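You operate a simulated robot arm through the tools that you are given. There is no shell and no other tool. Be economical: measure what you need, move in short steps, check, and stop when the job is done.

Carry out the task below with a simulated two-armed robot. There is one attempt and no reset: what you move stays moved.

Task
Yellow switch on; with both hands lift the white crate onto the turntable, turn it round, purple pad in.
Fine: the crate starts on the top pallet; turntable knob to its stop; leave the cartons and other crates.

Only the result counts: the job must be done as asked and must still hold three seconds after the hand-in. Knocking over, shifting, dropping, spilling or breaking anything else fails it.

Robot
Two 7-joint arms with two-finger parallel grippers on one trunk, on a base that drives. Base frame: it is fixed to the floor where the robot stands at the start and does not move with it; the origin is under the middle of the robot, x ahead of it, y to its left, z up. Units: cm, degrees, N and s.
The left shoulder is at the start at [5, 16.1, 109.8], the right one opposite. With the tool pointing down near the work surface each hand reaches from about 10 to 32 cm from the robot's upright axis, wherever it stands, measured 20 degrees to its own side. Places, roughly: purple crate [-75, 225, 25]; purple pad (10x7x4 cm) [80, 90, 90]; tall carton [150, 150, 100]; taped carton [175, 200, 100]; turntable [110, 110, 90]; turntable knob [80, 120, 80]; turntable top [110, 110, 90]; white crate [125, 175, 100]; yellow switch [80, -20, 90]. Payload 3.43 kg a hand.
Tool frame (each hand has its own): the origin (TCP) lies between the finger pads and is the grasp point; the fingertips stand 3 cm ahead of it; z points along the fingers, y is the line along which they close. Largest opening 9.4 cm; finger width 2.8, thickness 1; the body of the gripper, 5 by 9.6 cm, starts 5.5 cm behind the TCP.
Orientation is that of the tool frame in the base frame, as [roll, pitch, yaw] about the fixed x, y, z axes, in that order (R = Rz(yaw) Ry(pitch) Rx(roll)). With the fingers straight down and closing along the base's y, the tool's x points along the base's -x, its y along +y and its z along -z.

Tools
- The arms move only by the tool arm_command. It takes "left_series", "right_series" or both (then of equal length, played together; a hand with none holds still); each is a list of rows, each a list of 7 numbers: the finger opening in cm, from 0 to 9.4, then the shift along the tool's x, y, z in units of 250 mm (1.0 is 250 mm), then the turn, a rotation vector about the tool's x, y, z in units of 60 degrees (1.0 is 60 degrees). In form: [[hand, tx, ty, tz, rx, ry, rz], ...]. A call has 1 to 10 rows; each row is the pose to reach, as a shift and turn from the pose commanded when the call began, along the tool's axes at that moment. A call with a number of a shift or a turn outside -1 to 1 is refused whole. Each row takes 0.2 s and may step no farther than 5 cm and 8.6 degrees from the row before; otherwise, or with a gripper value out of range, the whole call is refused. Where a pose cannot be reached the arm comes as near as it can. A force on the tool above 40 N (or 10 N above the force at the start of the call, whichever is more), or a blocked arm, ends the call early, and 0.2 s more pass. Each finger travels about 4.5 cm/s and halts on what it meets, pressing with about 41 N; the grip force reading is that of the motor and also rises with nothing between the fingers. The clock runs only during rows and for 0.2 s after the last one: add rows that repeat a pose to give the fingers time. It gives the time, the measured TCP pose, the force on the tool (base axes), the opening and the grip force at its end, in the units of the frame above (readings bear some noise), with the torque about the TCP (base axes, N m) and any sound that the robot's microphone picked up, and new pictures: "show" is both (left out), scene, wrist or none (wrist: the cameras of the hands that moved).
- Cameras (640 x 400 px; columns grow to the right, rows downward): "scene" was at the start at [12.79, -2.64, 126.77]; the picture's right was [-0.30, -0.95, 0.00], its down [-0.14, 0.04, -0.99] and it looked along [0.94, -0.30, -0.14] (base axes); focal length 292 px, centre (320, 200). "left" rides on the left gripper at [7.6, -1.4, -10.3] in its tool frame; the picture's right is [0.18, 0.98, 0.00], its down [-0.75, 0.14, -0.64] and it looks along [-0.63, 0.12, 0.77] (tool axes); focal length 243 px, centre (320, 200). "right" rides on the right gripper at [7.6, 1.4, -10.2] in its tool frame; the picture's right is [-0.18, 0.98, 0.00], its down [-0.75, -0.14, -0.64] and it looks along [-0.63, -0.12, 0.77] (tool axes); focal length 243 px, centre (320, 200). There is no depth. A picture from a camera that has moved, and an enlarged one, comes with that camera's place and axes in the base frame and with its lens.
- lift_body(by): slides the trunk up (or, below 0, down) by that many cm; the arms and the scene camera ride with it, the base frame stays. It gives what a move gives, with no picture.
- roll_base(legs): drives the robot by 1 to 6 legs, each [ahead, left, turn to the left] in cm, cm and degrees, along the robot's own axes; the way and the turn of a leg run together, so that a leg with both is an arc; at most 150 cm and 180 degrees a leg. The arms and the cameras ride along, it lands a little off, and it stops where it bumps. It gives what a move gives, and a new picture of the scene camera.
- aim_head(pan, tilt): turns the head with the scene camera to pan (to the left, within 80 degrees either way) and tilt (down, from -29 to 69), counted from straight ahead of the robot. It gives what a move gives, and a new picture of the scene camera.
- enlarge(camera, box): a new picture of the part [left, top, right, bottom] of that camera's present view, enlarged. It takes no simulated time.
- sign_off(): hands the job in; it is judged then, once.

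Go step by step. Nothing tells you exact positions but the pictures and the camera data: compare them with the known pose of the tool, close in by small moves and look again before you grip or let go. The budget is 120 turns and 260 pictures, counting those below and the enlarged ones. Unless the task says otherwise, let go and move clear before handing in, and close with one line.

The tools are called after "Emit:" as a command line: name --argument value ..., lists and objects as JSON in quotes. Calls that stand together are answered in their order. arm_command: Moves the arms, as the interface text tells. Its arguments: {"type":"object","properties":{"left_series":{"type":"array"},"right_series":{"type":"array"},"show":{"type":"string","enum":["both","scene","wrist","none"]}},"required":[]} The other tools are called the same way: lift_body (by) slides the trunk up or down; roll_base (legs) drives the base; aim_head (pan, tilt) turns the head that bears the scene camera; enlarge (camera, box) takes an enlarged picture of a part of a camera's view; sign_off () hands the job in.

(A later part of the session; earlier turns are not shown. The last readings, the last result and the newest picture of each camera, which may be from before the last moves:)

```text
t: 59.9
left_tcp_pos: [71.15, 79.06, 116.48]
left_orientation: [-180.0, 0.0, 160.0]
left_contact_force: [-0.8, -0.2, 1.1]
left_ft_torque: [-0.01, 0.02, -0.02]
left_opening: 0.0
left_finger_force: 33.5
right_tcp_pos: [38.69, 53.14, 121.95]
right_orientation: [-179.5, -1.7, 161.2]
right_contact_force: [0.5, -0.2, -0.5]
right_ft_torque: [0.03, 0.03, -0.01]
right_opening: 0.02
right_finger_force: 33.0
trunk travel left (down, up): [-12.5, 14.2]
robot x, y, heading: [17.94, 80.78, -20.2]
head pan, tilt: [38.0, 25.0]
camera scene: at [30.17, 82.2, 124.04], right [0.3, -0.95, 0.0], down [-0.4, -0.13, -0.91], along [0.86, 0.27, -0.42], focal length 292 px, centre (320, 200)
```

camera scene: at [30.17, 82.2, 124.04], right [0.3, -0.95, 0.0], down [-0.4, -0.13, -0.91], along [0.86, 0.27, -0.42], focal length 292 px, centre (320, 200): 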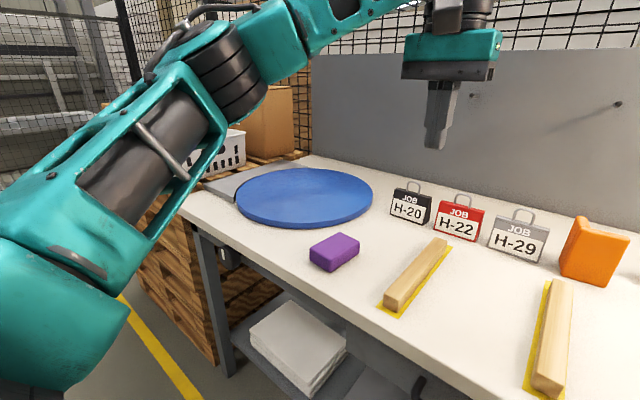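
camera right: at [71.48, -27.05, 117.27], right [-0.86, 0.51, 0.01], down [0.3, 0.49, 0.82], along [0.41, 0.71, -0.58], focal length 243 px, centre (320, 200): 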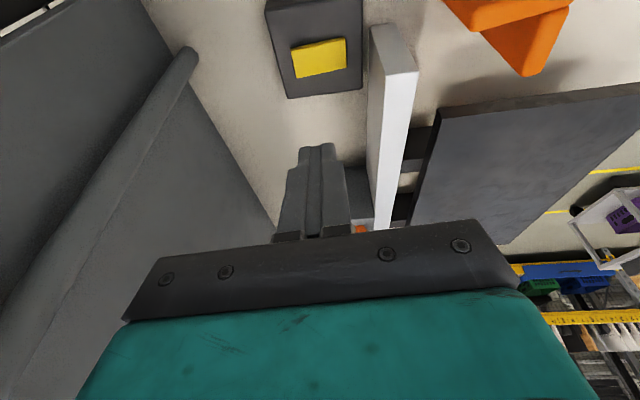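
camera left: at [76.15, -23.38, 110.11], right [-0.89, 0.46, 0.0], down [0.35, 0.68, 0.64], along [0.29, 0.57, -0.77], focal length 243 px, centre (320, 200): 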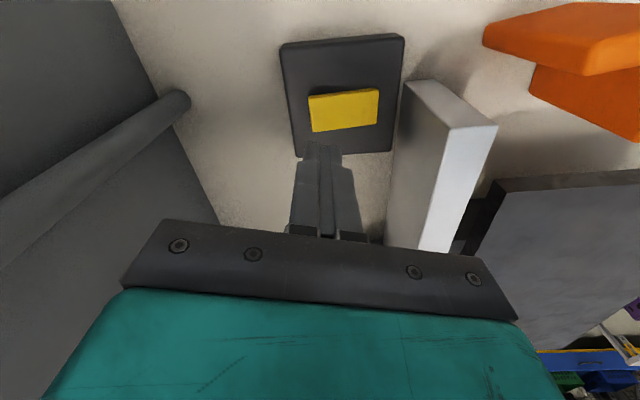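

The turntable, pad and knob (under the front edge) are in view. I zoom in on the knob and the crate.

Emit:
roll_base --legs '[[0, 58, 0]]'

Emit:
aim_head --pan 0 --tilt 45

Emit:
enlarge --camera "scene" --box '[220, 200, 420, 325]'

```text
t: 65.5
left_tcp_pos: [91.52, 133.79, 116.51]
left_orientation: [180.0, -0.1, 160.1]
left_contact_force: [0.0, -0.5, 0.4]
left_ft_torque: [0.04, -0.01, 0.0]
left_opening: 0.01
left_finger_force: 33.2
right_tcp_pos: [59.15, 107.81, 121.88]
right_orientation: [-179.5, -1.7, 161.3]
right_contact_force: [1.1, 0.3, 0.3]
right_ft_torque: [-0.02, 0.04, 0.02]
right_opening: 0.0
right_finger_force: 32.8
trunk travel left (down, up): [-12.5, 14.2]
robot x, y, heading: [38.08, 135.41, -20.6]
head pan, tilt: [38.0, 25.0]
camera scene: at [50.56, 137.01, 124.04], right [0.3, -0.95, 0.0], down [-0.4, -0.13, -0.91], along [0.86, 0.27, -0.42], focal length 292 px, centre (320, 200)
```

scene: 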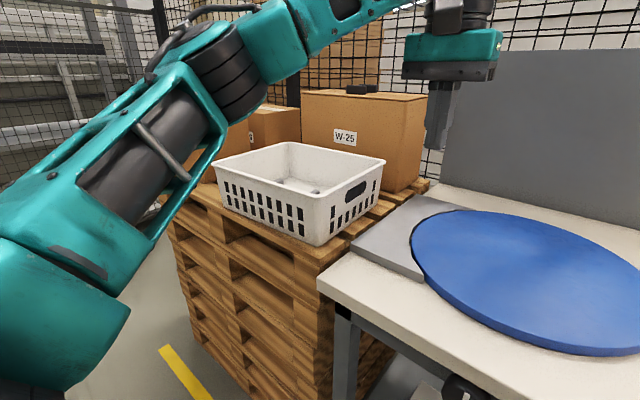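

```text
t: 66.5
left_tcp_pos: [91.45, 134.01, 116.41]
left_orientation: [-180.0, 0.0, 159.9]
left_contact_force: [0.3, -0.4, -0.7]
left_ft_torque: [-0.02, 0.0, 0.0]
left_opening: 0.01
left_finger_force: 32.9
right_tcp_pos: [59.06, 107.83, 121.96]
right_orientation: [-179.5, -1.6, 161.4]
right_contact_force: [0.6, -1.0, -0.6]
right_ft_torque: [-0.01, -0.02, 0.02]
right_opening: 0.0
right_finger_force: 32.8
trunk travel left (down, up): [-12.5, 14.2]
robot x, y, heading: [38.01, 135.57, -20.6]
head pan, tilt: [0.0, 45.0]
camera scene: at [49.4, 131.39, 120.99], right [-0.35, -0.94, 0.0], down [-0.66, 0.25, -0.71], along [0.66, -0.25, -0.71], focal length 292 px, centre (320, 200)
```

scene: 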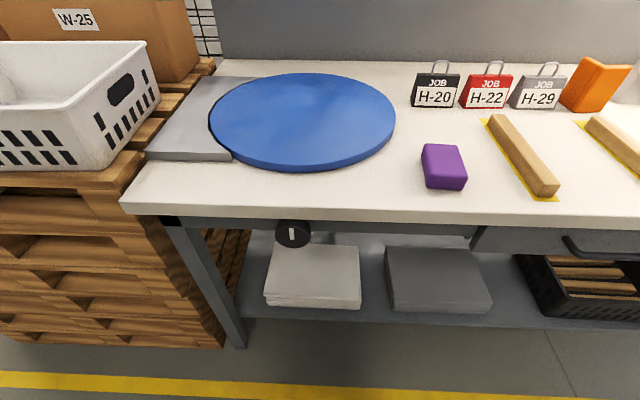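

```text
3.20 times, centred on (320, 262) of scene
camera zoom: at [49.4, 131.39, 120.99], right [-0.35, -0.94, 0.0], down [-0.66, 0.25, -0.71], along [0.66, -0.25, -0.71], focal length 934 px, centre (320, 0)
```

zoom: 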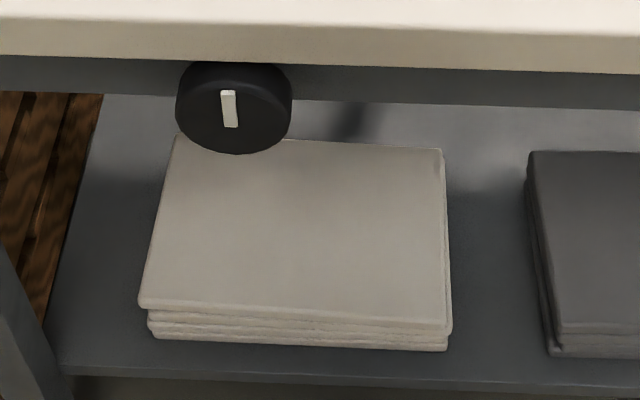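

The knob is on the apron under the turntable, axis toward me. The white crate stands on the pallets to the left, with handle ends along the bench direction. I move in front of the crate.

Emit:
roll_base --legs '[[0, 62, 0]]'

Emit:
aim_head --pan 0 --tilt 30

```text
t: 72.5
left_tcp_pos: [113.1, 192.35, 116.36]
left_orientation: [-179.9, -0.1, 160.1]
left_contact_force: [-0.7, 0.2, -0.4]
left_ft_torque: [-0.02, -0.01, -0.01]
left_opening: 0.0
left_finger_force: 32.9
right_tcp_pos: [80.78, 166.07, 121.87]
right_orientation: [-179.4, -1.7, 161.5]
right_contact_force: [0.4, 0.6, 0.1]
right_ft_torque: [0.0, 0.0, -0.02]
right_opening: 0.02
right_finger_force: 32.9
trunk travel left (down, up): [-12.5, 14.2]
robot x, y, heading: [59.82, 193.77, -20.0]
head pan, tilt: [0.0, 45.0]
camera scene: at [70.94, 189.65, 120.99], right [-0.34, -0.94, 0.0], down [-0.66, 0.24, -0.71], along [0.66, -0.24, -0.71], focal length 292 px, centre (320, 200)
```

scene: 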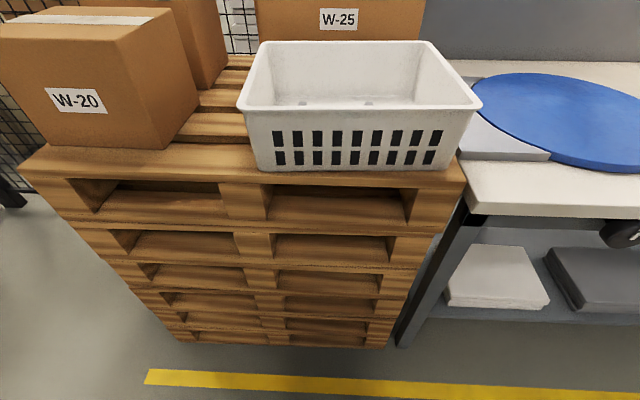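

```text
t: 73.2
left_tcp_pos: [113.06, 192.25, 116.52]
left_orientation: [-179.9, -0.1, 160.2]
left_contact_force: [0.2, 0.3, -0.2]
left_ft_torque: [0.02, 0.0, -0.03]
left_opening: 0.0
left_finger_force: 33.1
right_tcp_pos: [80.68, 166.14, 121.88]
right_orientation: [-179.5, -1.7, 161.5]
right_contact_force: [-0.4, -0.1, 0.4]
right_ft_torque: [0.0, 0.02, 0.01]
right_opening: 0.0
right_finger_force: 33.1
trunk travel left (down, up): [-12.5, 14.2]
robot x, y, heading: [59.74, 193.67, -20.3]
head pan, tilt: [0.0, 30.0]
camera scene: at [71.79, 189.33, 123.24], right [-0.34, -0.94, 0.0], down [-0.47, 0.17, -0.87], along [0.81, -0.3, -0.5], focal length 292 px, centre (320, 200)
```

scene: 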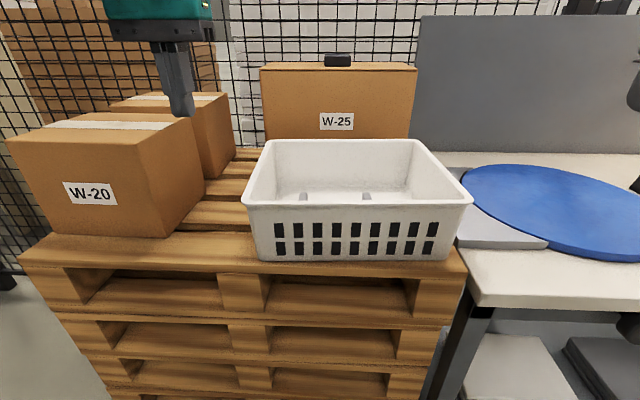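

Crate rim runs from l=179 to 216 (37 cm long) at z≈100, on the pallet at z=88; cartons are clear of it. I line the robot up with the crate's middle and come forward carefully.

Emit:
roll_base --legs '[[0, -4.4, -0.9], [9, 0, 0]]'

```text
t: 75.0
left_tcp_pos: [119.83, 184.11, 116.36]
left_orientation: [180.0, 0.0, 159.3]
left_contact_force: [0.9, 0.1, -0.7]
left_ft_torque: [0.01, -0.02, 0.02]
left_opening: 0.0
left_finger_force: 33.1
right_tcp_pos: [87.11, 158.35, 121.93]
right_orientation: [-179.6, -1.7, 160.6]
right_contact_force: [0.3, 0.0, 0.0]
right_ft_torque: [0.01, -0.03, 0.02]
right_opening: 0.0
right_finger_force: 32.8
trunk travel left (down, up): [-12.5, 14.2]
robot x, y, heading: [66.6, 186.47, -21.0]
head pan, tilt: [0.0, 30.0]
camera scene: at [78.61, 181.73, 123.23], right [-0.36, -0.93, 0.0], down [-0.47, 0.18, -0.87], along [0.81, -0.31, -0.5], focal length 292 px, centre (320, 200)
```

scene: 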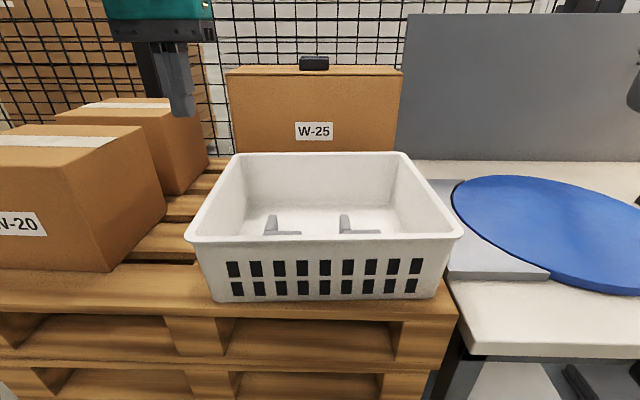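

The crate's end walls are centred about [126.5, 182, 100] (left) and [115, 149, 100] (right). I drive 6 cm closer, then bring both open hands above the ends.

Emit:
roll_base --legs '[[6, 0, 0]]'

Emit:
enlarge --camera "scene" --box '[160, 100, 480, 300]'

```text
t: 76.0
left_tcp_pos: [125.33, 182.02, 116.42]
left_orientation: [180.0, -0.1, 159.3]
left_contact_force: [-0.5, -0.3, -0.2]
left_ft_torque: [0.0, -0.01, -0.01]
left_opening: 0.0
left_finger_force: 33.6
right_tcp_pos: [92.78, 156.04, 121.84]
right_orientation: [-179.5, -1.7, 160.5]
right_contact_force: [0.2, -0.2, 0.4]
right_ft_torque: [0.03, -0.02, 0.01]
right_opening: 0.0
right_finger_force: 32.7
trunk travel left (down, up): [-12.5, 14.2]
robot x, y, heading: [71.8, 184.43, -21.1]
head pan, tilt: [0.0, 30.0]
camera scene: at [84.15, 179.59, 123.23], right [-0.36, -0.93, 0.0], down [-0.47, 0.18, -0.87], along [0.81, -0.31, -0.5], focal length 292 px, centre (320, 200)
```

scene: 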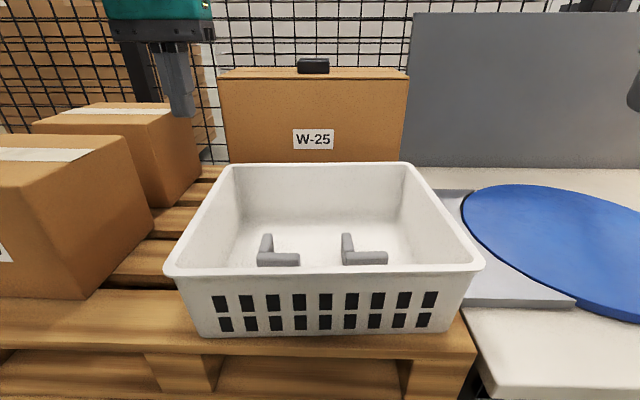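

```text
2.00 times, centred on (320, 200) of scene
camera zoom: at [84.15, 179.59, 123.23], right [-0.36, -0.93, 0.0], down [-0.47, 0.18, -0.87], along [0.81, -0.31, -0.5], focal length 584 px, centre (320, 200)
```

zoom: 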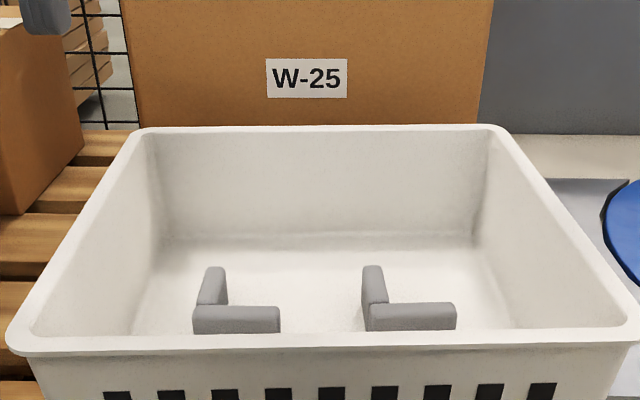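

I bring both open hands over the end walls.

Emit:
arm_command --left_series '[[2, 0, 0, 0, 0, 0, 0], [4, 0, 0, 0, 0, 0, 0], [6, 0, 0, 0, 0, 0, 0], [8, -0.01, 0, 0, 0, 0, 0], [9.4, -0.02, 0, 0, 0, 0, 0], [9.4, -0.03, 0.01, 0.1, 0, 0, 0], [9.4, -0.045, 0.012, 0.2, 0, 0, 0]]' --right_series '[[2, -0.14, 0, 0, 0, -0.03, 0], [4, -0.3, 0, 0, 0, -0.03, 0], [6, -0.46, 0.01, 0.05, 0, -0.03, 0], [8, -0.62, 0.02, 0.14, 0, -0.03, 0], [9.4, -0.78, 0.03, 0.23, 0, -0.03, 0], [9.4, -0.93, 0.036, 0.32, 0, -0.03, 0], [9.4, -0.93, 0.036, 0.38, 0, -0.03, 0]]'

```text
t: 77.6
left_tcp_pos: [126.41, 181.81, 111.44]
left_orientation: [179.9, -0.1, 159.4]
left_contact_force: [-0.4, -0.4, -0.6]
left_ft_torque: [0.05, -0.03, 0.03]
left_opening: 9.38
left_finger_force: 0.0
right_tcp_pos: [114.65, 149.34, 111.71]
right_orientation: [-179.5, 0.2, 160.6]
right_contact_force: [0.8, 0.2, -0.4]
right_ft_torque: [0.03, -0.01, -0.02]
right_opening: 9.4
right_finger_force: 0.0
trunk travel left (down, up): [-12.5, 14.2]
robot x, y, heading: [71.99, 183.97, -21.1]
head pan, tilt: [0.0, 30.0]
camera scene: at [84.09, 179.59, 123.25], right [-0.36, -0.93, 0.0], down [-0.47, 0.18, -0.87], along [0.81, -0.31, -0.5], focal length 292 px, centre (320, 200)
camera right: at [107.9, 153.2, 121.86], right [0.5, 0.87, -0.01], down [0.66, -0.38, 0.65], along [0.56, -0.33, -0.76], focal length 243 px, centre (320, 200)
camera left: at [118.93, 183.13, 121.73], right [0.18, 0.98, 0.0], down [0.76, -0.13, 0.64], along [0.63, -0.11, -0.77], focal length 243 px, centre (320, 200)
```

scene: 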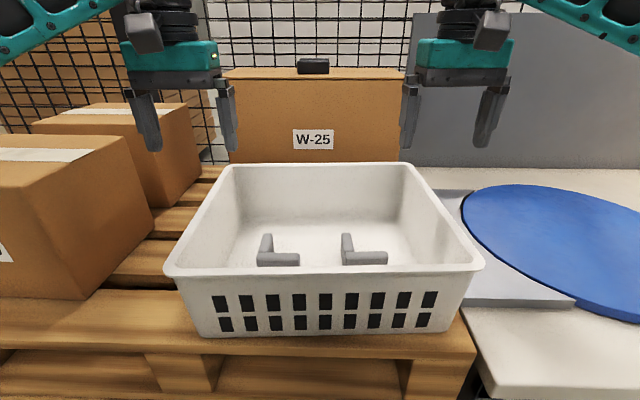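
right: 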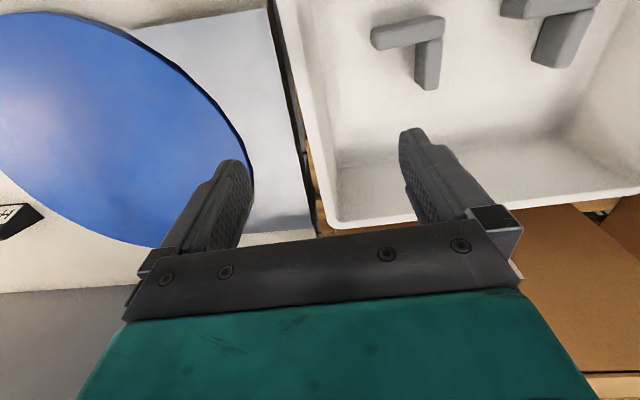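
left: 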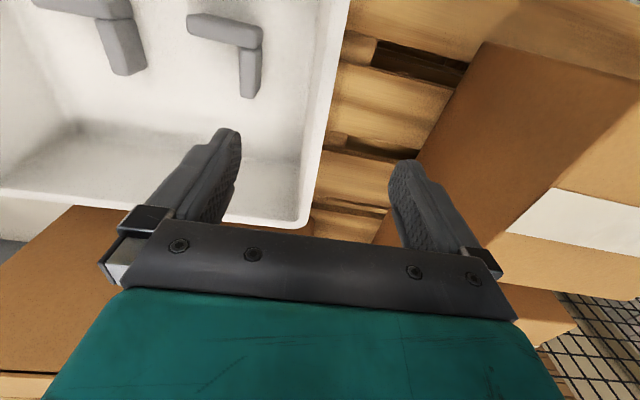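

Both hands straddle the end walls well. I lower them so that the pads lie along the rim bars.

Emit:
arm_command --left_series '[[9.4, 0, 0, 0.18, 0, 0, 0], [9.4, 0, 0, 0.36, 0, 0, 0], [9.4, 0, 0, 0.5, 0, 0, 0], [9.4, 0, 0, 0.556, 0, 0, 0]]' --right_series '[[9.4, 0, 0, 0.18, 0, 0, 0], [9.4, 0, 0, 0.36, 0, 0, 0], [9.4, 0, 0, 0.51, 0, 0, 0], [9.4, 0, 0, 0.566, 0, 0, 0]]'

```text
t: 78.6
left_tcp_pos: [126.49, 181.88, 97.55]
left_orientation: [-180.0, 0.1, 159.3]
left_contact_force: [0.2, -0.2, 0.4]
left_ft_torque: [-0.01, -0.02, -0.02]
left_opening: 9.39
left_finger_force: 0.0
right_tcp_pos: [114.68, 149.19, 97.59]
right_orientation: [-179.6, 0.1, 160.5]
right_contact_force: [0.5, -0.1, -0.4]
right_ft_torque: [0.0, -0.01, -0.03]
right_opening: 9.39
right_finger_force: 0.0
trunk travel left (down, up): [-12.5, 14.2]
robot x, y, heading: [72.07, 184.05, -21.1]
head pan, tilt: [0.0, 30.0]
camera scene: at [84.09, 179.61, 123.25], right [-0.36, -0.93, 0.0], down [-0.47, 0.18, -0.87], along [0.81, -0.31, -0.5], focal length 292 px, centre (320, 200)
camera right: at [107.84, 153.09, 107.75], right [0.5, 0.87, -0.01], down [0.66, -0.38, 0.65], along [0.56, -0.33, -0.76], focal length 243 px, centre (320, 200)
camera left: at [118.9, 183.2, 107.75], right [0.18, 0.98, 0.0], down [0.76, -0.13, 0.64], along [0.63, -0.11, -0.77], focal length 243 px, centre (320, 200)
```

scene: 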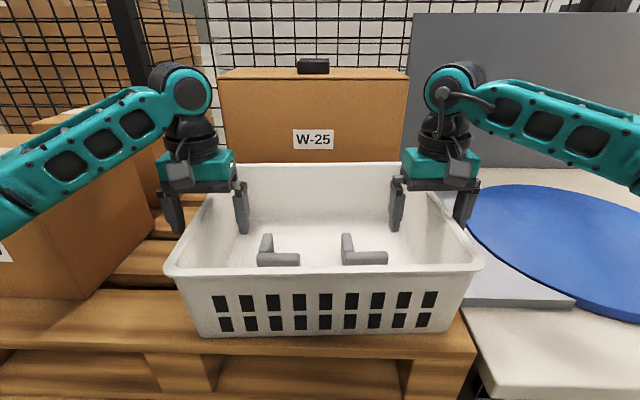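
right: 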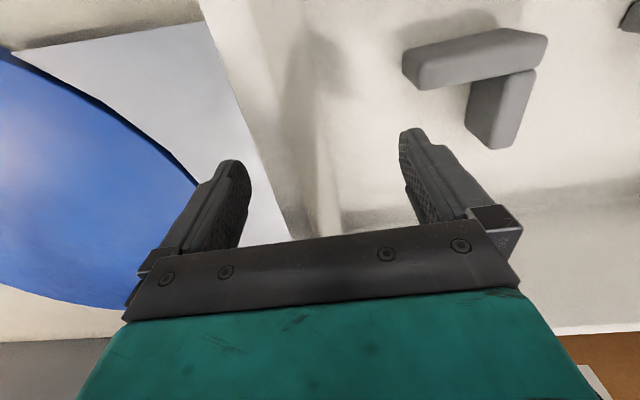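
left: 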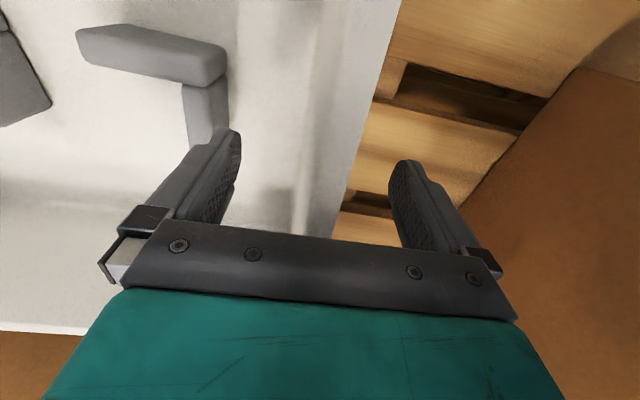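

The walls are between the fingers on both sides. I close both grippers.

Emit:
arm_command --left_series '[[7, 0, 0, 0, 0, 0, 0], [5, 0, 0, 0, 0, 0, 0], [3, 0, 0, 0, 0, 0, 0], [0, 0, 0, 0, 0, 0, 0], [0, 0, 0, 0, 0, 0, 0], [0, 0, 0, 0, 0, 0, 0]]' --right_series '[[7, 0, 0, 0, 0, 0, 0], [5, 0, 0, 0, 0, 0, 0], [3, 0, 0, 0, 0, 0, 0], [0, 0, 0, 0, 0, 0, 0], [0, 0, 0, 0, 0, 0, 0], [0, 0, 0, 0, 0, 0, 0]]'

```text
t: 80.0
left_tcp_pos: [126.57, 182.02, 97.44]
left_orientation: [179.9, -0.1, 159.7]
left_contact_force: [7.6, 14.8, 1.3]
left_ft_torque: [-0.76, 0.91, 0.7]
left_opening: 1.26
left_finger_force: 35.2
right_tcp_pos: [114.41, 149.04, 97.56]
right_orientation: [-179.4, 0.1, 160.3]
right_contact_force: [-7.1, -19.9, 0.9]
right_ft_torque: [1.11, 0.19, 0.1]
right_opening: 1.27
right_finger_force: 35.9
trunk travel left (down, up): [-12.5, 14.2]
robot x, y, heading: [72.06, 184.28, -21.1]
head pan, tilt: [0.0, 30.0]
camera scene: at [84.04, 179.58, 123.25], right [-0.36, -0.93, 0.0], down [-0.47, 0.18, -0.87], along [0.81, -0.31, -0.5], focal length 292 px, centre (320, 200)
camera right: at [107.78, 152.9, 107.8], right [0.51, 0.86, -0.01], down [0.66, -0.38, 0.64], along [0.55, -0.33, -0.76], focal length 243 px, centre (320, 200)
camera left: at [118.95, 183.27, 107.79], right [0.17, 0.99, 0.0], down [0.76, -0.13, 0.64], along [0.63, -0.11, -0.77], focal length 243 px, centre (320, 200)
```

scene: 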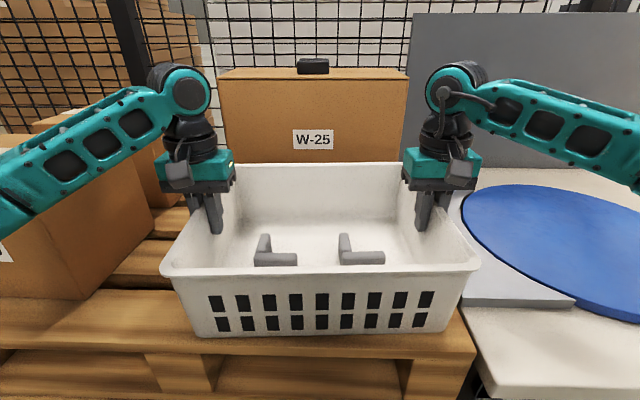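
right: 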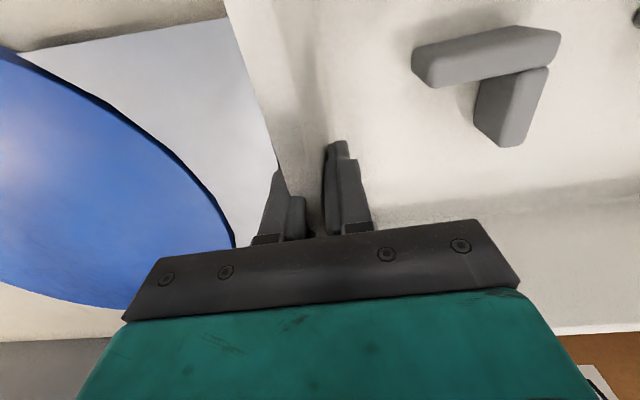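
left: 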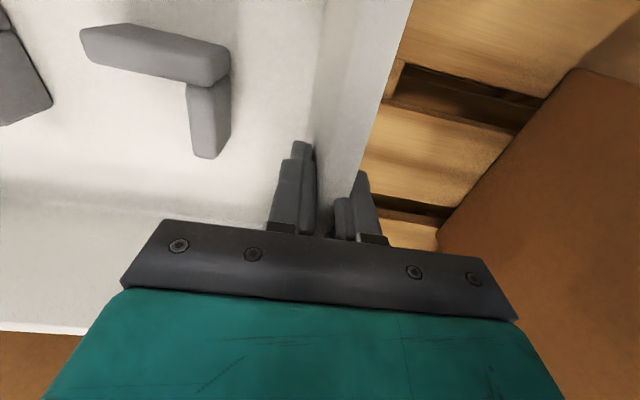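

Both walls are gripped. I ease the hands outward slightly to relax the pull and lift with the trunk.

Emit:
arm_command --left_series '[[0, 0, 0.012, 0, 0, 0, 0], [0, 0, 0.012, 0, 0, 0, 0]]' --right_series '[[0, 0, -0.016, 0, 0, 0, 0], [0, 0, -0.016, 0, 0, 0, 0]]' --show "none"

Emit:
lift_body --by 3

Emit:
enlarge --camera "scene" --box '[0, 0, 640, 400]'

```text
t: 80.6
left_tcp_pos: [126.61, 182.08, 97.46]
left_orientation: [-179.8, 0.0, 159.2]
left_contact_force: [5.2, -0.1, 3.2]
left_ft_torque: [-0.83, 0.79, 0.9]
left_opening: 1.22
left_finger_force: 41.1
right_tcp_pos: [114.41, 148.89, 97.51]
right_orientation: [-179.7, 0.1, 160.8]
right_contact_force: [-3.6, -1.6, -0.8]
right_ft_torque: [0.92, -0.42, -0.46]
right_opening: 1.25
right_finger_force: 41.6
trunk travel left (down, up): [-12.5, 14.2]
robot x, y, heading: [71.91, 184.29, -21.3]
head pan, tilt: [0.0, 30.0]
```

```text
t: 81.3
left_tcp_pos: [126.73, 182.11, 100.36]
left_orientation: [-179.9, -0.1, 159.0]
left_contact_force: [-0.9, -8.4, -5.6]
left_ft_torque: [-0.99, 0.02, 0.99]
left_opening: 1.26
left_finger_force: 41.1
right_tcp_pos: [114.54, 148.88, 100.49]
right_orientation: [-179.7, 0.0, 160.7]
right_contact_force: [0.8, 7.5, -5.1]
right_ft_torque: [0.96, 0.0, -0.36]
right_opening: 1.23
right_finger_force: 41.2
trunk travel left (down, up): [-15.5, 11.2]
robot x, y, heading: [72.2, 184.15, -20.9]
head pan, tilt: [0.0, 30.0]
```

```text
1.00 times, centred on (320, 200) of scene (not enlarged: the box is as wide or as high as the picture)
camera zoom: at [84.17, 179.57, 126.23], right [-0.36, -0.93, 0.0], down [-0.47, 0.18, -0.87], along [0.81, -0.31, -0.5], focal length 292 px, centre (320, 200)
```

zoom: 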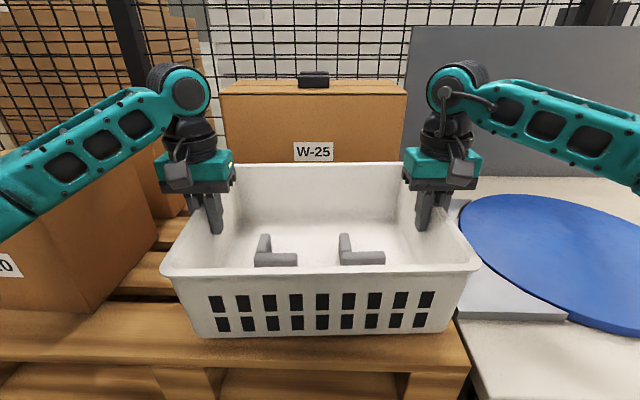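

The crate hangs freely at about 1.1 kg. I lift 6 cm more and drive right toward the turntable.

Emit:
lift_body --by 6

Emit:
roll_base --legs '[[-3, 0, 0], [0, -26, 0], [0, -26, 0]]'

```text
t: 82.3
left_tcp_pos: [126.64, 181.95, 106.3]
left_orientation: [-179.7, -0.2, 159.1]
left_contact_force: [-4.2, -18.6, -4.0]
left_ft_torque: [-0.76, 0.41, 0.91]
left_opening: 1.25
left_finger_force: 41.1
right_tcp_pos: [114.58, 148.91, 106.52]
right_orientation: [-179.6, 0.1, 160.7]
right_contact_force: [4.4, 17.5, -4.7]
right_ft_torque: [0.7, -0.35, -0.36]
right_opening: 1.24
right_finger_force: 41.1
trunk travel left (down, up): [-21.5, 5.2]
robot x, y, heading: [71.95, 184.46, -21.0]
head pan, tilt: [0.0, 30.0]
```

```text
t: 88.1
left_tcp_pos: [105.05, 134.53, 106.45]
left_orientation: [-179.8, 0.0, 159.3]
left_contact_force: [-6.2, -20.9, -4.9]
left_ft_torque: [-0.76, 0.35, 0.86]
left_opening: 1.22
left_finger_force: 40.8
right_tcp_pos: [92.98, 101.52, 106.57]
right_orientation: [-179.8, 0.0, 160.7]
right_contact_force: [6.7, 21.1, -4.4]
right_ft_torque: [0.75, -0.27, -0.41]
right_opening: 1.24
right_finger_force: 40.9
trunk travel left (down, up): [-21.5, 5.2]
robot x, y, heading: [50.3, 136.42, -21.4]
head pan, tilt: [0.0, 30.0]
camera scene: at [62.65, 132.08, 132.23], right [-0.36, -0.93, 0.0], down [-0.47, 0.18, -0.87], along [0.81, -0.31, -0.5], focal length 292 px, centre (320, 200)
```

scene: 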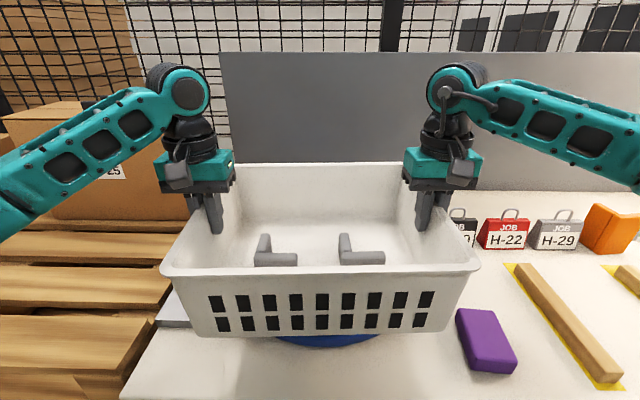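

The crate is over the turntable's front part; disc centre is about f=58.5, l=144.5, so the crate must go ~9 cm forward. I do 4 cm with the base and 5 cm with both arms together.

Emit:
roll_base --legs '[[4.2, -1.5, 0]]'

Emit:
arm_command --left_series '[[0, -0.05, -0.003, 0, 0, 0, 0], [0, -0.1, -0.006, 0, 0, 0, 0], [0, -0.15, -0.006, 0, 0, 0, 0], [0, -0.2, -0.006, 0, 0, 0, 0]]' --right_series '[[0, -0.05, 0.003, 0, 0, 0, 0], [0, -0.1, 0.006, 0, 0, 0, 0], [0, -0.15, 0.006, 0, 0, 0, 0], [0, -0.2, 0.006, 0, 0, 0, 0]]' --show "scene"

```text
t: 89.0
left_tcp_pos: [108.61, 131.58, 106.43]
left_orientation: [-179.8, -0.2, 159.3]
left_contact_force: [1.9, -1.5, -4.7]
left_ft_torque: [-0.88, 0.53, 0.88]
left_opening: 1.27
left_finger_force: 40.6
right_tcp_pos: [96.45, 98.6, 106.55]
right_orientation: [-179.6, 0.0, 160.7]
right_contact_force: [-0.3, 1.8, -4.7]
right_ft_torque: [0.91, -0.4, -0.39]
right_opening: 1.26
right_finger_force: 41.3
trunk travel left (down, up): [-21.5, 5.2]
robot x, y, heading: [54.25, 133.64, -21.1]
head pan, tilt: [0.0, 30.0]
camera scene: at [66.14, 129.13, 132.22], right [-0.36, -0.93, 0.0], down [-0.47, 0.18, -0.86], along [0.81, -0.31, -0.5], focal length 292 px, centre (320, 200)
```

scene: 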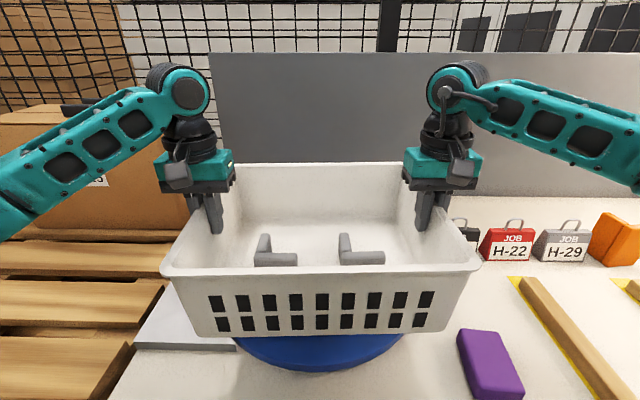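

```text
t: 90.0
left_tcp_pos: [113.33, 129.91, 106.55]
left_orientation: [-179.8, 0.0, 159.5]
left_contact_force: [8.4, 17.4, -5.0]
left_ft_torque: [-1.1, 0.59, 0.88]
left_opening: 1.24
left_finger_force: 40.9
right_tcp_pos: [101.27, 96.84, 106.55]
right_orientation: [-179.6, 0.0, 160.5]
right_contact_force: [-8.3, -17.4, -4.5]
right_ft_torque: [1.08, -0.52, -0.11]
right_opening: 1.23
right_finger_force: 41.4
trunk travel left (down, up): [-21.5, 5.2]
robot x, y, heading: [54.02, 133.96, -21.1]
head pan, tilt: [0.0, 30.0]
camera scene: at [66.09, 129.19, 132.23], right [-0.36, -0.93, 0.0], down [-0.47, 0.18, -0.87], along [0.81, -0.31, -0.5], focal length 292 px, centre (320, 200)
```

scene: 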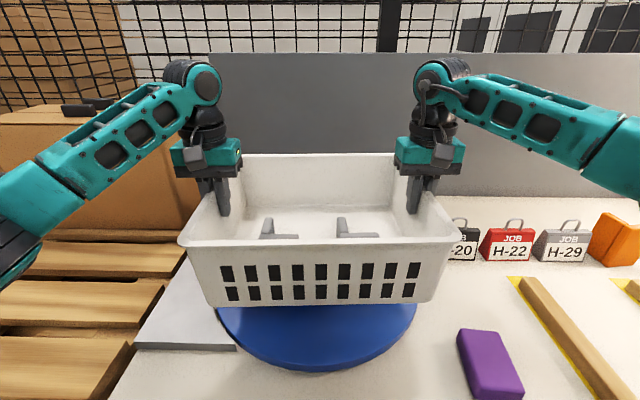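

The crate's centre now lies within ~1 cm of the disc centre. I relax the hands slightly and lower with the trunk.

Emit:
arm_command --left_series '[[0, 0, 0.005, 0, 0, 0, 0]]' --right_series '[[0, 0, -0.005, 0, 0, 0, 0]]' --show "none"

Emit:
lift_body --by -6

Emit:
enlarge --camera "scene" --box '[160, 180, 480, 380]'

```text
t: 90.4
left_tcp_pos: [113.19, 129.95, 106.41]
left_orientation: [-179.8, -0.1, 159.5]
left_contact_force: [7.4, 17.0, -4.6]
left_ft_torque: [-1.15, 0.42, 0.88]
left_opening: 1.21
left_finger_force: 41.2
right_tcp_pos: [101.26, 96.91, 106.5]
right_orientation: [-179.6, 0.0, 160.5]
right_contact_force: [-7.6, -16.6, -4.0]
right_ft_torque: [1.09, -0.34, -0.25]
right_opening: 1.25
right_finger_force: 40.6
trunk travel left (down, up): [-21.5, 5.2]
robot x, y, heading: [53.89, 133.66, -20.9]
head pan, tilt: [0.0, 30.0]
```

```text
t: 91.4
left_tcp_pos: [113.2, 129.91, 100.54]
left_orientation: [-179.8, 0.0, 159.5]
left_contact_force: [8.4, 17.9, -4.8]
left_ft_torque: [-1.19, 0.32, 0.92]
left_opening: 1.24
left_finger_force: 40.8
right_tcp_pos: [101.26, 96.95, 100.69]
right_orientation: [-179.7, 0.1, 160.8]
right_contact_force: [-9.0, -18.3, -4.1]
right_ft_torque: [1.16, -0.25, -0.22]
right_opening: 1.24
right_finger_force: 41.0
trunk travel left (down, up): [-15.5, 11.2]
robot x, y, heading: [53.79, 133.98, -21.0]
head pan, tilt: [0.0, 30.0]
```

```text
2.00 times, centred on (320, 280) of scene
camera zoom: at [66.03, 129.21, 126.24], right [-0.36, -0.93, 0.0], down [-0.47, 0.18, -0.87], along [0.81, -0.31, -0.5], focal length 584 px, centre (320, 40)
```

zoom: 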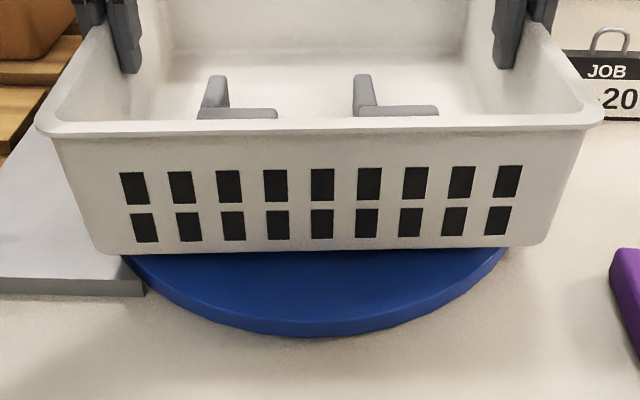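

Nearly down; I lower in small steps and watch the forces.

Emit:
lift_body --by -1

Emit:
lift_body --by -0.7

```text
t: 92.0
left_tcp_pos: [113.21, 129.96, 99.36]
left_orientation: [-179.7, 0.1, 159.5]
left_contact_force: [8.3, 17.9, -4.4]
left_ft_torque: [-1.18, 0.39, 0.91]
left_opening: 1.25
left_finger_force: 40.9
right_tcp_pos: [101.19, 97.01, 99.57]
right_orientation: [-179.7, 0.1, 160.6]
right_contact_force: [-8.8, -17.6, -4.5]
right_ft_torque: [1.13, -0.3, -0.24]
right_opening: 1.25
right_finger_force: 41.2
trunk travel left (down, up): [-14.5, 12.2]
robot x, y, heading: [54.01, 133.96, -20.8]
head pan, tilt: [0.0, 30.0]
```

```text
t: 92.6
left_tcp_pos: [113.18, 129.98, 98.75]
left_orientation: [-179.9, 0.0, 159.4]
left_contact_force: [8.2, 16.5, -3.7]
left_ft_torque: [-1.15, 0.45, 0.93]
left_opening: 1.2
left_finger_force: 40.9
right_tcp_pos: [101.09, 96.9, 98.87]
right_orientation: [-179.6, 0.0, 160.7]
right_contact_force: [-8.5, -17.0, -4.4]
right_ft_torque: [1.11, -0.38, -0.25]
right_opening: 1.22
right_finger_force: 40.9
trunk travel left (down, up): [-13.8, 12.9]
robot x, y, heading: [53.81, 133.74, -21.0]
head pan, tilt: [0.0, 30.0]
```

Emit:
lift_body --by -0.6

Emit:
lift_body --by -0.5

Emit:
enlarge --camera "scene" --box '[160, 180, 480, 380]'

```text
t: 93.1
left_tcp_pos: [113.2, 130.04, 98.09]
left_orientation: [-179.9, 0.0, 159.4]
left_contact_force: [7.7, 17.1, -4.4]
left_ft_torque: [-1.14, 0.55, 0.91]
left_opening: 1.24
left_finger_force: 41.6
right_tcp_pos: [101.21, 96.9, 98.3]
right_orientation: [-179.7, 0.1, 160.6]
right_contact_force: [-8.6, -16.4, -4.8]
right_ft_torque: [1.1, -0.46, -0.19]
right_opening: 1.25
right_finger_force: 41.0
trunk travel left (down, up): [-13.2, 13.5]
robot x, y, heading: [53.71, 133.94, -21.0]
head pan, tilt: [0.0, 30.0]
```

```text
t: 93.7
left_tcp_pos: [113.23, 129.88, 97.85]
left_orientation: [-179.7, 0.2, 159.5]
left_contact_force: [13.8, 15.9, 8.6]
left_ft_torque: [-0.71, 1.72, 0.8]
left_opening: 1.21
left_finger_force: 40.7
right_tcp_pos: [101.15, 96.9, 98.1]
right_orientation: [-179.8, 0.2, 160.6]
right_contact_force: [-4.8, -19.7, 8.3]
right_ft_torque: [1.58, 0.86, -0.1]
right_opening: 1.26
right_finger_force: 41.2
trunk travel left (down, up): [-12.7, 14.0]
robot x, y, heading: [54.01, 133.74, -21.2]
head pan, tilt: [0.0, 30.0]
```

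```text
2.00 times, centred on (320, 280) of scene
camera zoom: at [65.97, 129.23, 123.49], right [-0.36, -0.93, 0.0], down [-0.47, 0.18, -0.87], along [0.81, -0.31, -0.5], focal length 584 px, centre (320, 40)
```

zoom: 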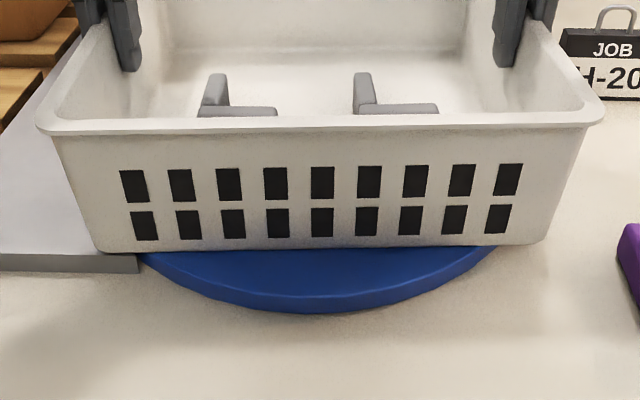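

The crate stands on the disc (forces reversed). I relax the hands, open them, and lift them straight out.

Emit:
arm_command --left_series '[[0, 0, 0.012, -0.006, 0, 0, 0], [0, 0, 0.012, -0.006, 0, 0, 0], [2, 0, 0.012, -0.006, 0, 0, 0], [4, 0, 0.012, -0.006, 0, 0, 0], [6, 0, 0.012, -0.006, 0, 0, 0], [7, 0, 0.012, -0.006, 0, 0, 0], [7, 0, 0.012, -0.006, 0, 0, 0]]' --right_series '[[0, 0, -0.013, -0.006, 0, 0, 0], [0, 0, -0.013, -0.006, 0, 0, 0], [2, 0, -0.013, -0.006, 0, 0, 0], [4, 0, -0.013, -0.006, 0, 0, 0], [6, 0, -0.013, -0.006, 0, 0, 0], [7, 0, -0.013, -0.006, 0, 0, 0], [7, 0, -0.013, -0.006, 0, 0, 0]]' --show "scene"

Emit:
arm_command --left_series '[[7, 0, 0, -0.18, 0, 0, 0], [7, 0, 0, -0.36, 0, 0, 0], [7, 0, 0, -0.54, 0, 0, 0], [7, 0, 0, -0.7, 0, 0, 0]]' --right_series '[[7, 0, 0, -0.18, 0, 0, 0], [7, 0, 0, -0.36, 0, 0, 0], [7, 0, 0, -0.54, 0, 0, 0], [7, 0, 0, -0.7, 0, 0, 0]]' --show "scene"

```text
t: 95.2
left_tcp_pos: [113.28, 130.16, 97.94]
left_orientation: [-179.7, 0.0, 159.3]
left_contact_force: [-0.1, -0.1, 0.4]
left_ft_torque: [-0.01, -0.01, -0.01]
left_opening: 6.98
left_finger_force: 0.1
right_tcp_pos: [101.19, 96.59, 98.04]
right_orientation: [-179.7, 0.1, 160.7]
right_contact_force: [-0.5, -0.3, 0.5]
right_ft_torque: [-0.01, 0.01, -0.01]
right_opening: 6.98
right_finger_force: 0.0
trunk travel left (down, up): [-12.7, 14.0]
robot x, y, heading: [53.62, 133.68, -20.9]
head pan, tilt: [0.0, 30.0]
camera scene: at [65.98, 129.23, 123.45], right [-0.36, -0.93, 0.0], down [-0.47, 0.18, -0.87], along [0.81, -0.31, -0.5], focal length 292 px, centre (320, 200)
```

scene: 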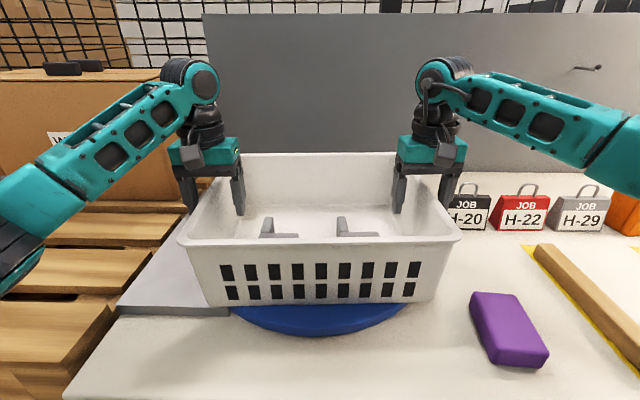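

```text
t: 96.2
left_tcp_pos: [113.05, 130.4, 115.49]
left_orientation: [-179.7, 0.0, 159.2]
left_contact_force: [0.1, 0.2, 0.9]
left_ft_torque: [-0.04, 0.02, 0.02]
left_opening: 6.99
left_finger_force: 0.0
right_tcp_pos: [100.98, 96.86, 115.59]
right_orientation: [-179.7, 0.2, 160.6]
right_contact_force: [-0.7, -0.3, -0.5]
right_ft_torque: [-0.01, -0.06, -0.02]
right_opening: 7.01
right_finger_force: 0.1
trunk travel left (down, up): [-12.7, 14.0]
robot x, y, heading: [54.04, 133.86, -21.0]
head pan, tilt: [0.0, 30.0]
camera scene: at [65.89, 129.27, 123.45], right [-0.36, -0.93, 0.0], down [-0.47, 0.18, -0.87], along [0.81, -0.31, -0.5], focal length 292 px, centre (320, 200)
```

scene: 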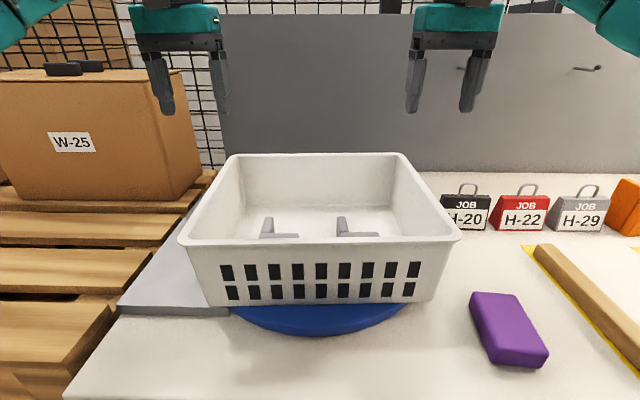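

The crate stands well on the disc. Next the knob: I back up so that a level gripper can reach it, and look.

Emit:
roll_base --legs '[[-32, 0, 0], [0, 12, 0]]'

Emit:
aim_head --pan -10 --tilt 38

Emit:
enlarge --camera "scene" --box '[260, 140, 420, 260]'

```text
t: 99.7
left_tcp_pos: [87.79, 152.96, 115.31]
left_orientation: [-179.7, 0.0, 159.2]
left_contact_force: [0.8, 0.6, 0.2]
left_ft_torque: [0.01, 0.01, -0.01]
left_opening: 7.0
left_finger_force: 0.0
right_tcp_pos: [75.57, 119.42, 115.45]
right_orientation: [-179.7, 0.0, 160.9]
right_contact_force: [-0.8, 0.3, -0.1]
right_ft_torque: [-0.04, 0.0, 0.02]
right_opening: 6.98
right_finger_force: 0.1
trunk travel left (down, up): [-12.7, 14.0]
robot x, y, heading: [28.47, 156.31, -21.3]
head pan, tilt: [0.0, 30.0]
camera scene: at [40.47, 151.9, 123.45], right [-0.36, -0.93, 0.0], down [-0.47, 0.18, -0.87], along [0.81, -0.31, -0.5], focal length 292 px, centre (320, 200)
```

scene: 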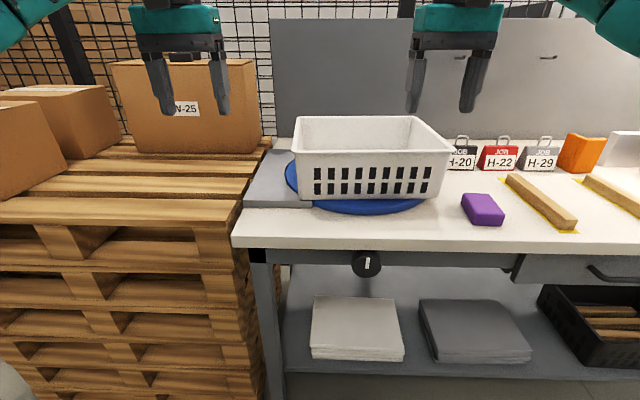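

```text
t: 100.4
left_tcp_pos: [87.76, 153.02, 115.43]
left_orientation: [-179.7, 0.0, 159.3]
left_contact_force: [0.4, -0.3, 0.6]
left_ft_torque: [0.01, -0.01, -0.02]
left_opening: 6.98
left_finger_force: 0.1
right_tcp_pos: [75.56, 119.44, 115.56]
right_orientation: [-179.7, 0.1, 160.7]
right_contact_force: [0.0, 0.1, 0.0]
right_ft_torque: [-0.02, 0.01, 0.0]
right_opening: 7.01
right_finger_force: 0.1
trunk travel left (down, up): [-12.7, 14.0]
robot x, y, heading: [28.2, 156.46, -20.8]
head pan, tilt: [-10.0, 38.0]
camera scene: at [39.42, 150.68, 122.21], right [-0.52, -0.86, 0.0], down [-0.53, 0.32, -0.79], along [0.68, -0.41, -0.62], focal length 292 px, centre (320, 200)
```

scene: 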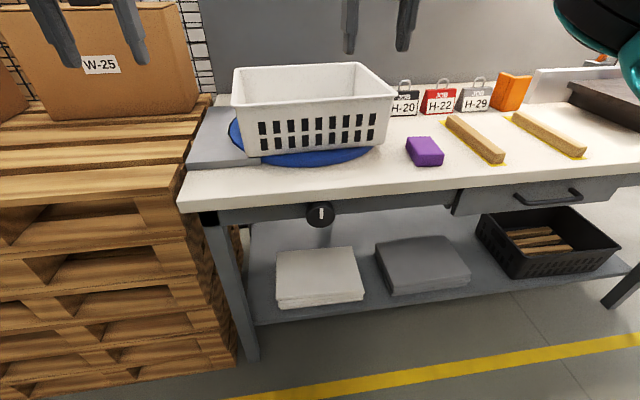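

```text
3.33 times, centred on (340, 200) of scene
camera zoom: at [39.42, 150.68, 122.21], right [-0.52, -0.86, 0.0], down [-0.53, 0.32, -0.79], along [0.68, -0.41, -0.62], focal length 973 px, centre (253, 200)
```

zoom: 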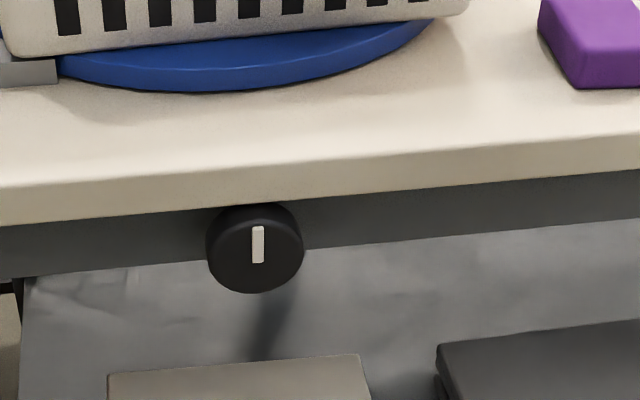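

The knob's face is at about [83.7, 123.9, 77], ~6.8 cm across, mark at 12 o'clock. I lower the trunk, and bring the right hand back and tilt it toward level.

Emit:
lift_body --by -8

Emit:
arm_command --right_series '[[8, 0.08, 0.05, 0.08, 0, -0.13, 0], [9.4, 0.16, 0.1, 0.16, 0, -0.26, 0], [9.4, 0.24, 0.15, 0.24, 0, -0.39, 0], [9.4, 0.32, 0.2, 0.32, 0, -0.52, 0], [9.4, 0.4, 0.25, 0.4, 0, -0.65, 0], [9.4, 0.47, 0.28, 0.48, 0, -0.78, 0]]'

```text
t: 101.6
left_tcp_pos: [87.73, 152.94, 107.39]
left_orientation: [-179.7, 0.1, 159.3]
left_contact_force: [-0.2, -0.5, -0.1]
left_ft_torque: [0.02, 0.0, 0.02]
left_opening: 7.01
left_finger_force: 0.0
right_tcp_pos: [75.49, 119.56, 107.57]
right_orientation: [-179.8, 0.2, 160.8]
right_contact_force: [-0.3, 0.2, -0.5]
right_ft_torque: [0.0, -0.01, -0.02]
right_opening: 7.0
right_finger_force: 0.0
trunk travel left (down, up): [-4.7, 22.0]
robot x, y, heading: [28.25, 156.08, -21.1]
head pan, tilt: [-10.0, 38.0]
```

```text
t: 103.0
left_tcp_pos: [87.74, 152.92, 107.4]
left_orientation: [-179.7, 0.0, 159.4]
left_contact_force: [-0.3, -0.5, 0.4]
left_ft_torque: [-0.03, 0.0, 0.02]
left_opening: 6.99
left_finger_force: 0.1
right_tcp_pos: [66.77, 129.92, 95.6]
right_orientation: [-179.9, 47.2, 160.9]
right_contact_force: [0.0, -0.9, 0.1]
right_ft_torque: [0.02, -0.05, -0.01]
right_opening: 9.42
right_finger_force: 0.0
trunk travel left (down, up): [-4.7, 22.0]
robot x, y, heading: [28.63, 156.38, -20.6]
head pan, tilt: [-10.0, 38.0]
camera scene: at [39.42, 150.67, 114.22], right [-0.52, -0.86, 0.0], down [-0.53, 0.32, -0.79], along [0.68, -0.41, -0.62], focal length 292 px, centre (320, 200)
camera right: at [55.28, 135.37, 96.85], right [0.44, 0.89, 0.13], down [-0.01, -0.14, 0.99], along [0.9, -0.44, -0.06], focal length 243 px, centre (320, 200)
```

scene: 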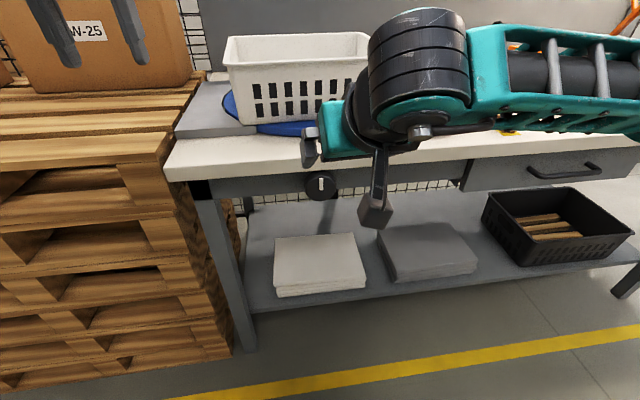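
right: 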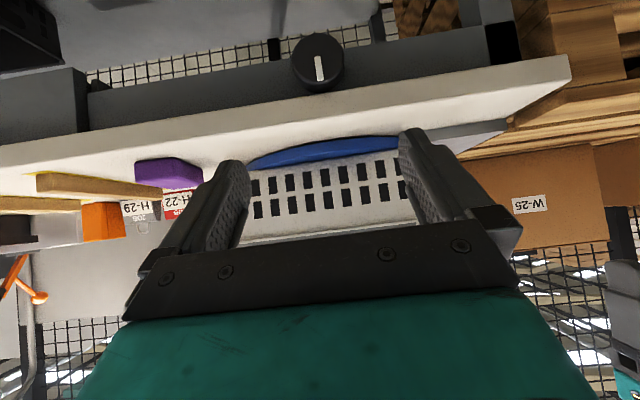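

The wrist view confirms the knob at [83.7, 123.8, 77.2], with the slab's underside at z≈82.4. I finish levelling the hand and go to a point 10 cm before the knob.

Emit:
arm_command --right_series '[[9.4, 0.05, 0, 0.12, 0.004, -0.12, 0.004], [9.4, 0.11, 0, 0.25, 0.009, -0.24, 0.008], [9.4, 0.16, 0, 0.37, 0.014, -0.36, 0.013], [9.4, 0.22, 0.004, 0.5, 0.019, -0.48, 0.017], [9.4, 0.27, 0.006, 0.62, 0.024, -0.6, 0.022], [9.4, 0.323, 0.008, 0.736, 0.028, -0.713, 0.026]]'

```text
t: 104.4
left_tcp_pos: [87.81, 153.0, 107.44]
left_orientation: [-179.7, 0.0, 159.2]
left_contact_force: [-0.1, -0.3, -0.1]
left_ft_torque: [-0.03, 0.02, 0.01]
left_opening: 7.01
left_finger_force: 0.0
right_tcp_pos: [75.23, 134.8, 82.08]
right_orientation: [151.4, 88.8, 128.6]
right_contact_force: [-1.0, 1.6, 1.0]
right_ft_torque: [0.01, 0.01, 0.01]
right_opening: 9.38
right_finger_force: 0.1
right hand out of reach, approached as far as the arm can: row 4, 5, 6
trunk travel left (down, up): [-4.7, 22.0]
robot x, y, heading: [28.05, 156.51, -21.2]
head pan, tilt: [-10.0, 38.0]
camera scene: at [39.43, 150.65, 114.21], right [-0.52, -0.86, 0.0], down [-0.53, 0.32, -0.79], along [0.68, -0.41, -0.62], focal length 292 px, centre (320, 200)
camera right: at [66.35, 140.12, 74.66], right [0.38, 0.9, 0.19], down [-0.64, 0.11, 0.76], along [0.67, -0.42, 0.62], focal length 243 px, centre (320, 200)
```

scene: 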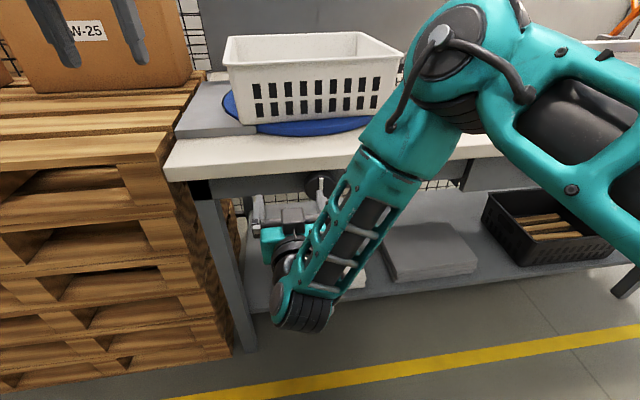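
right: 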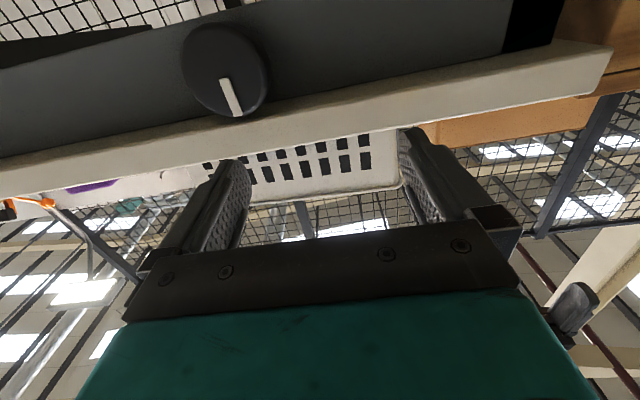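

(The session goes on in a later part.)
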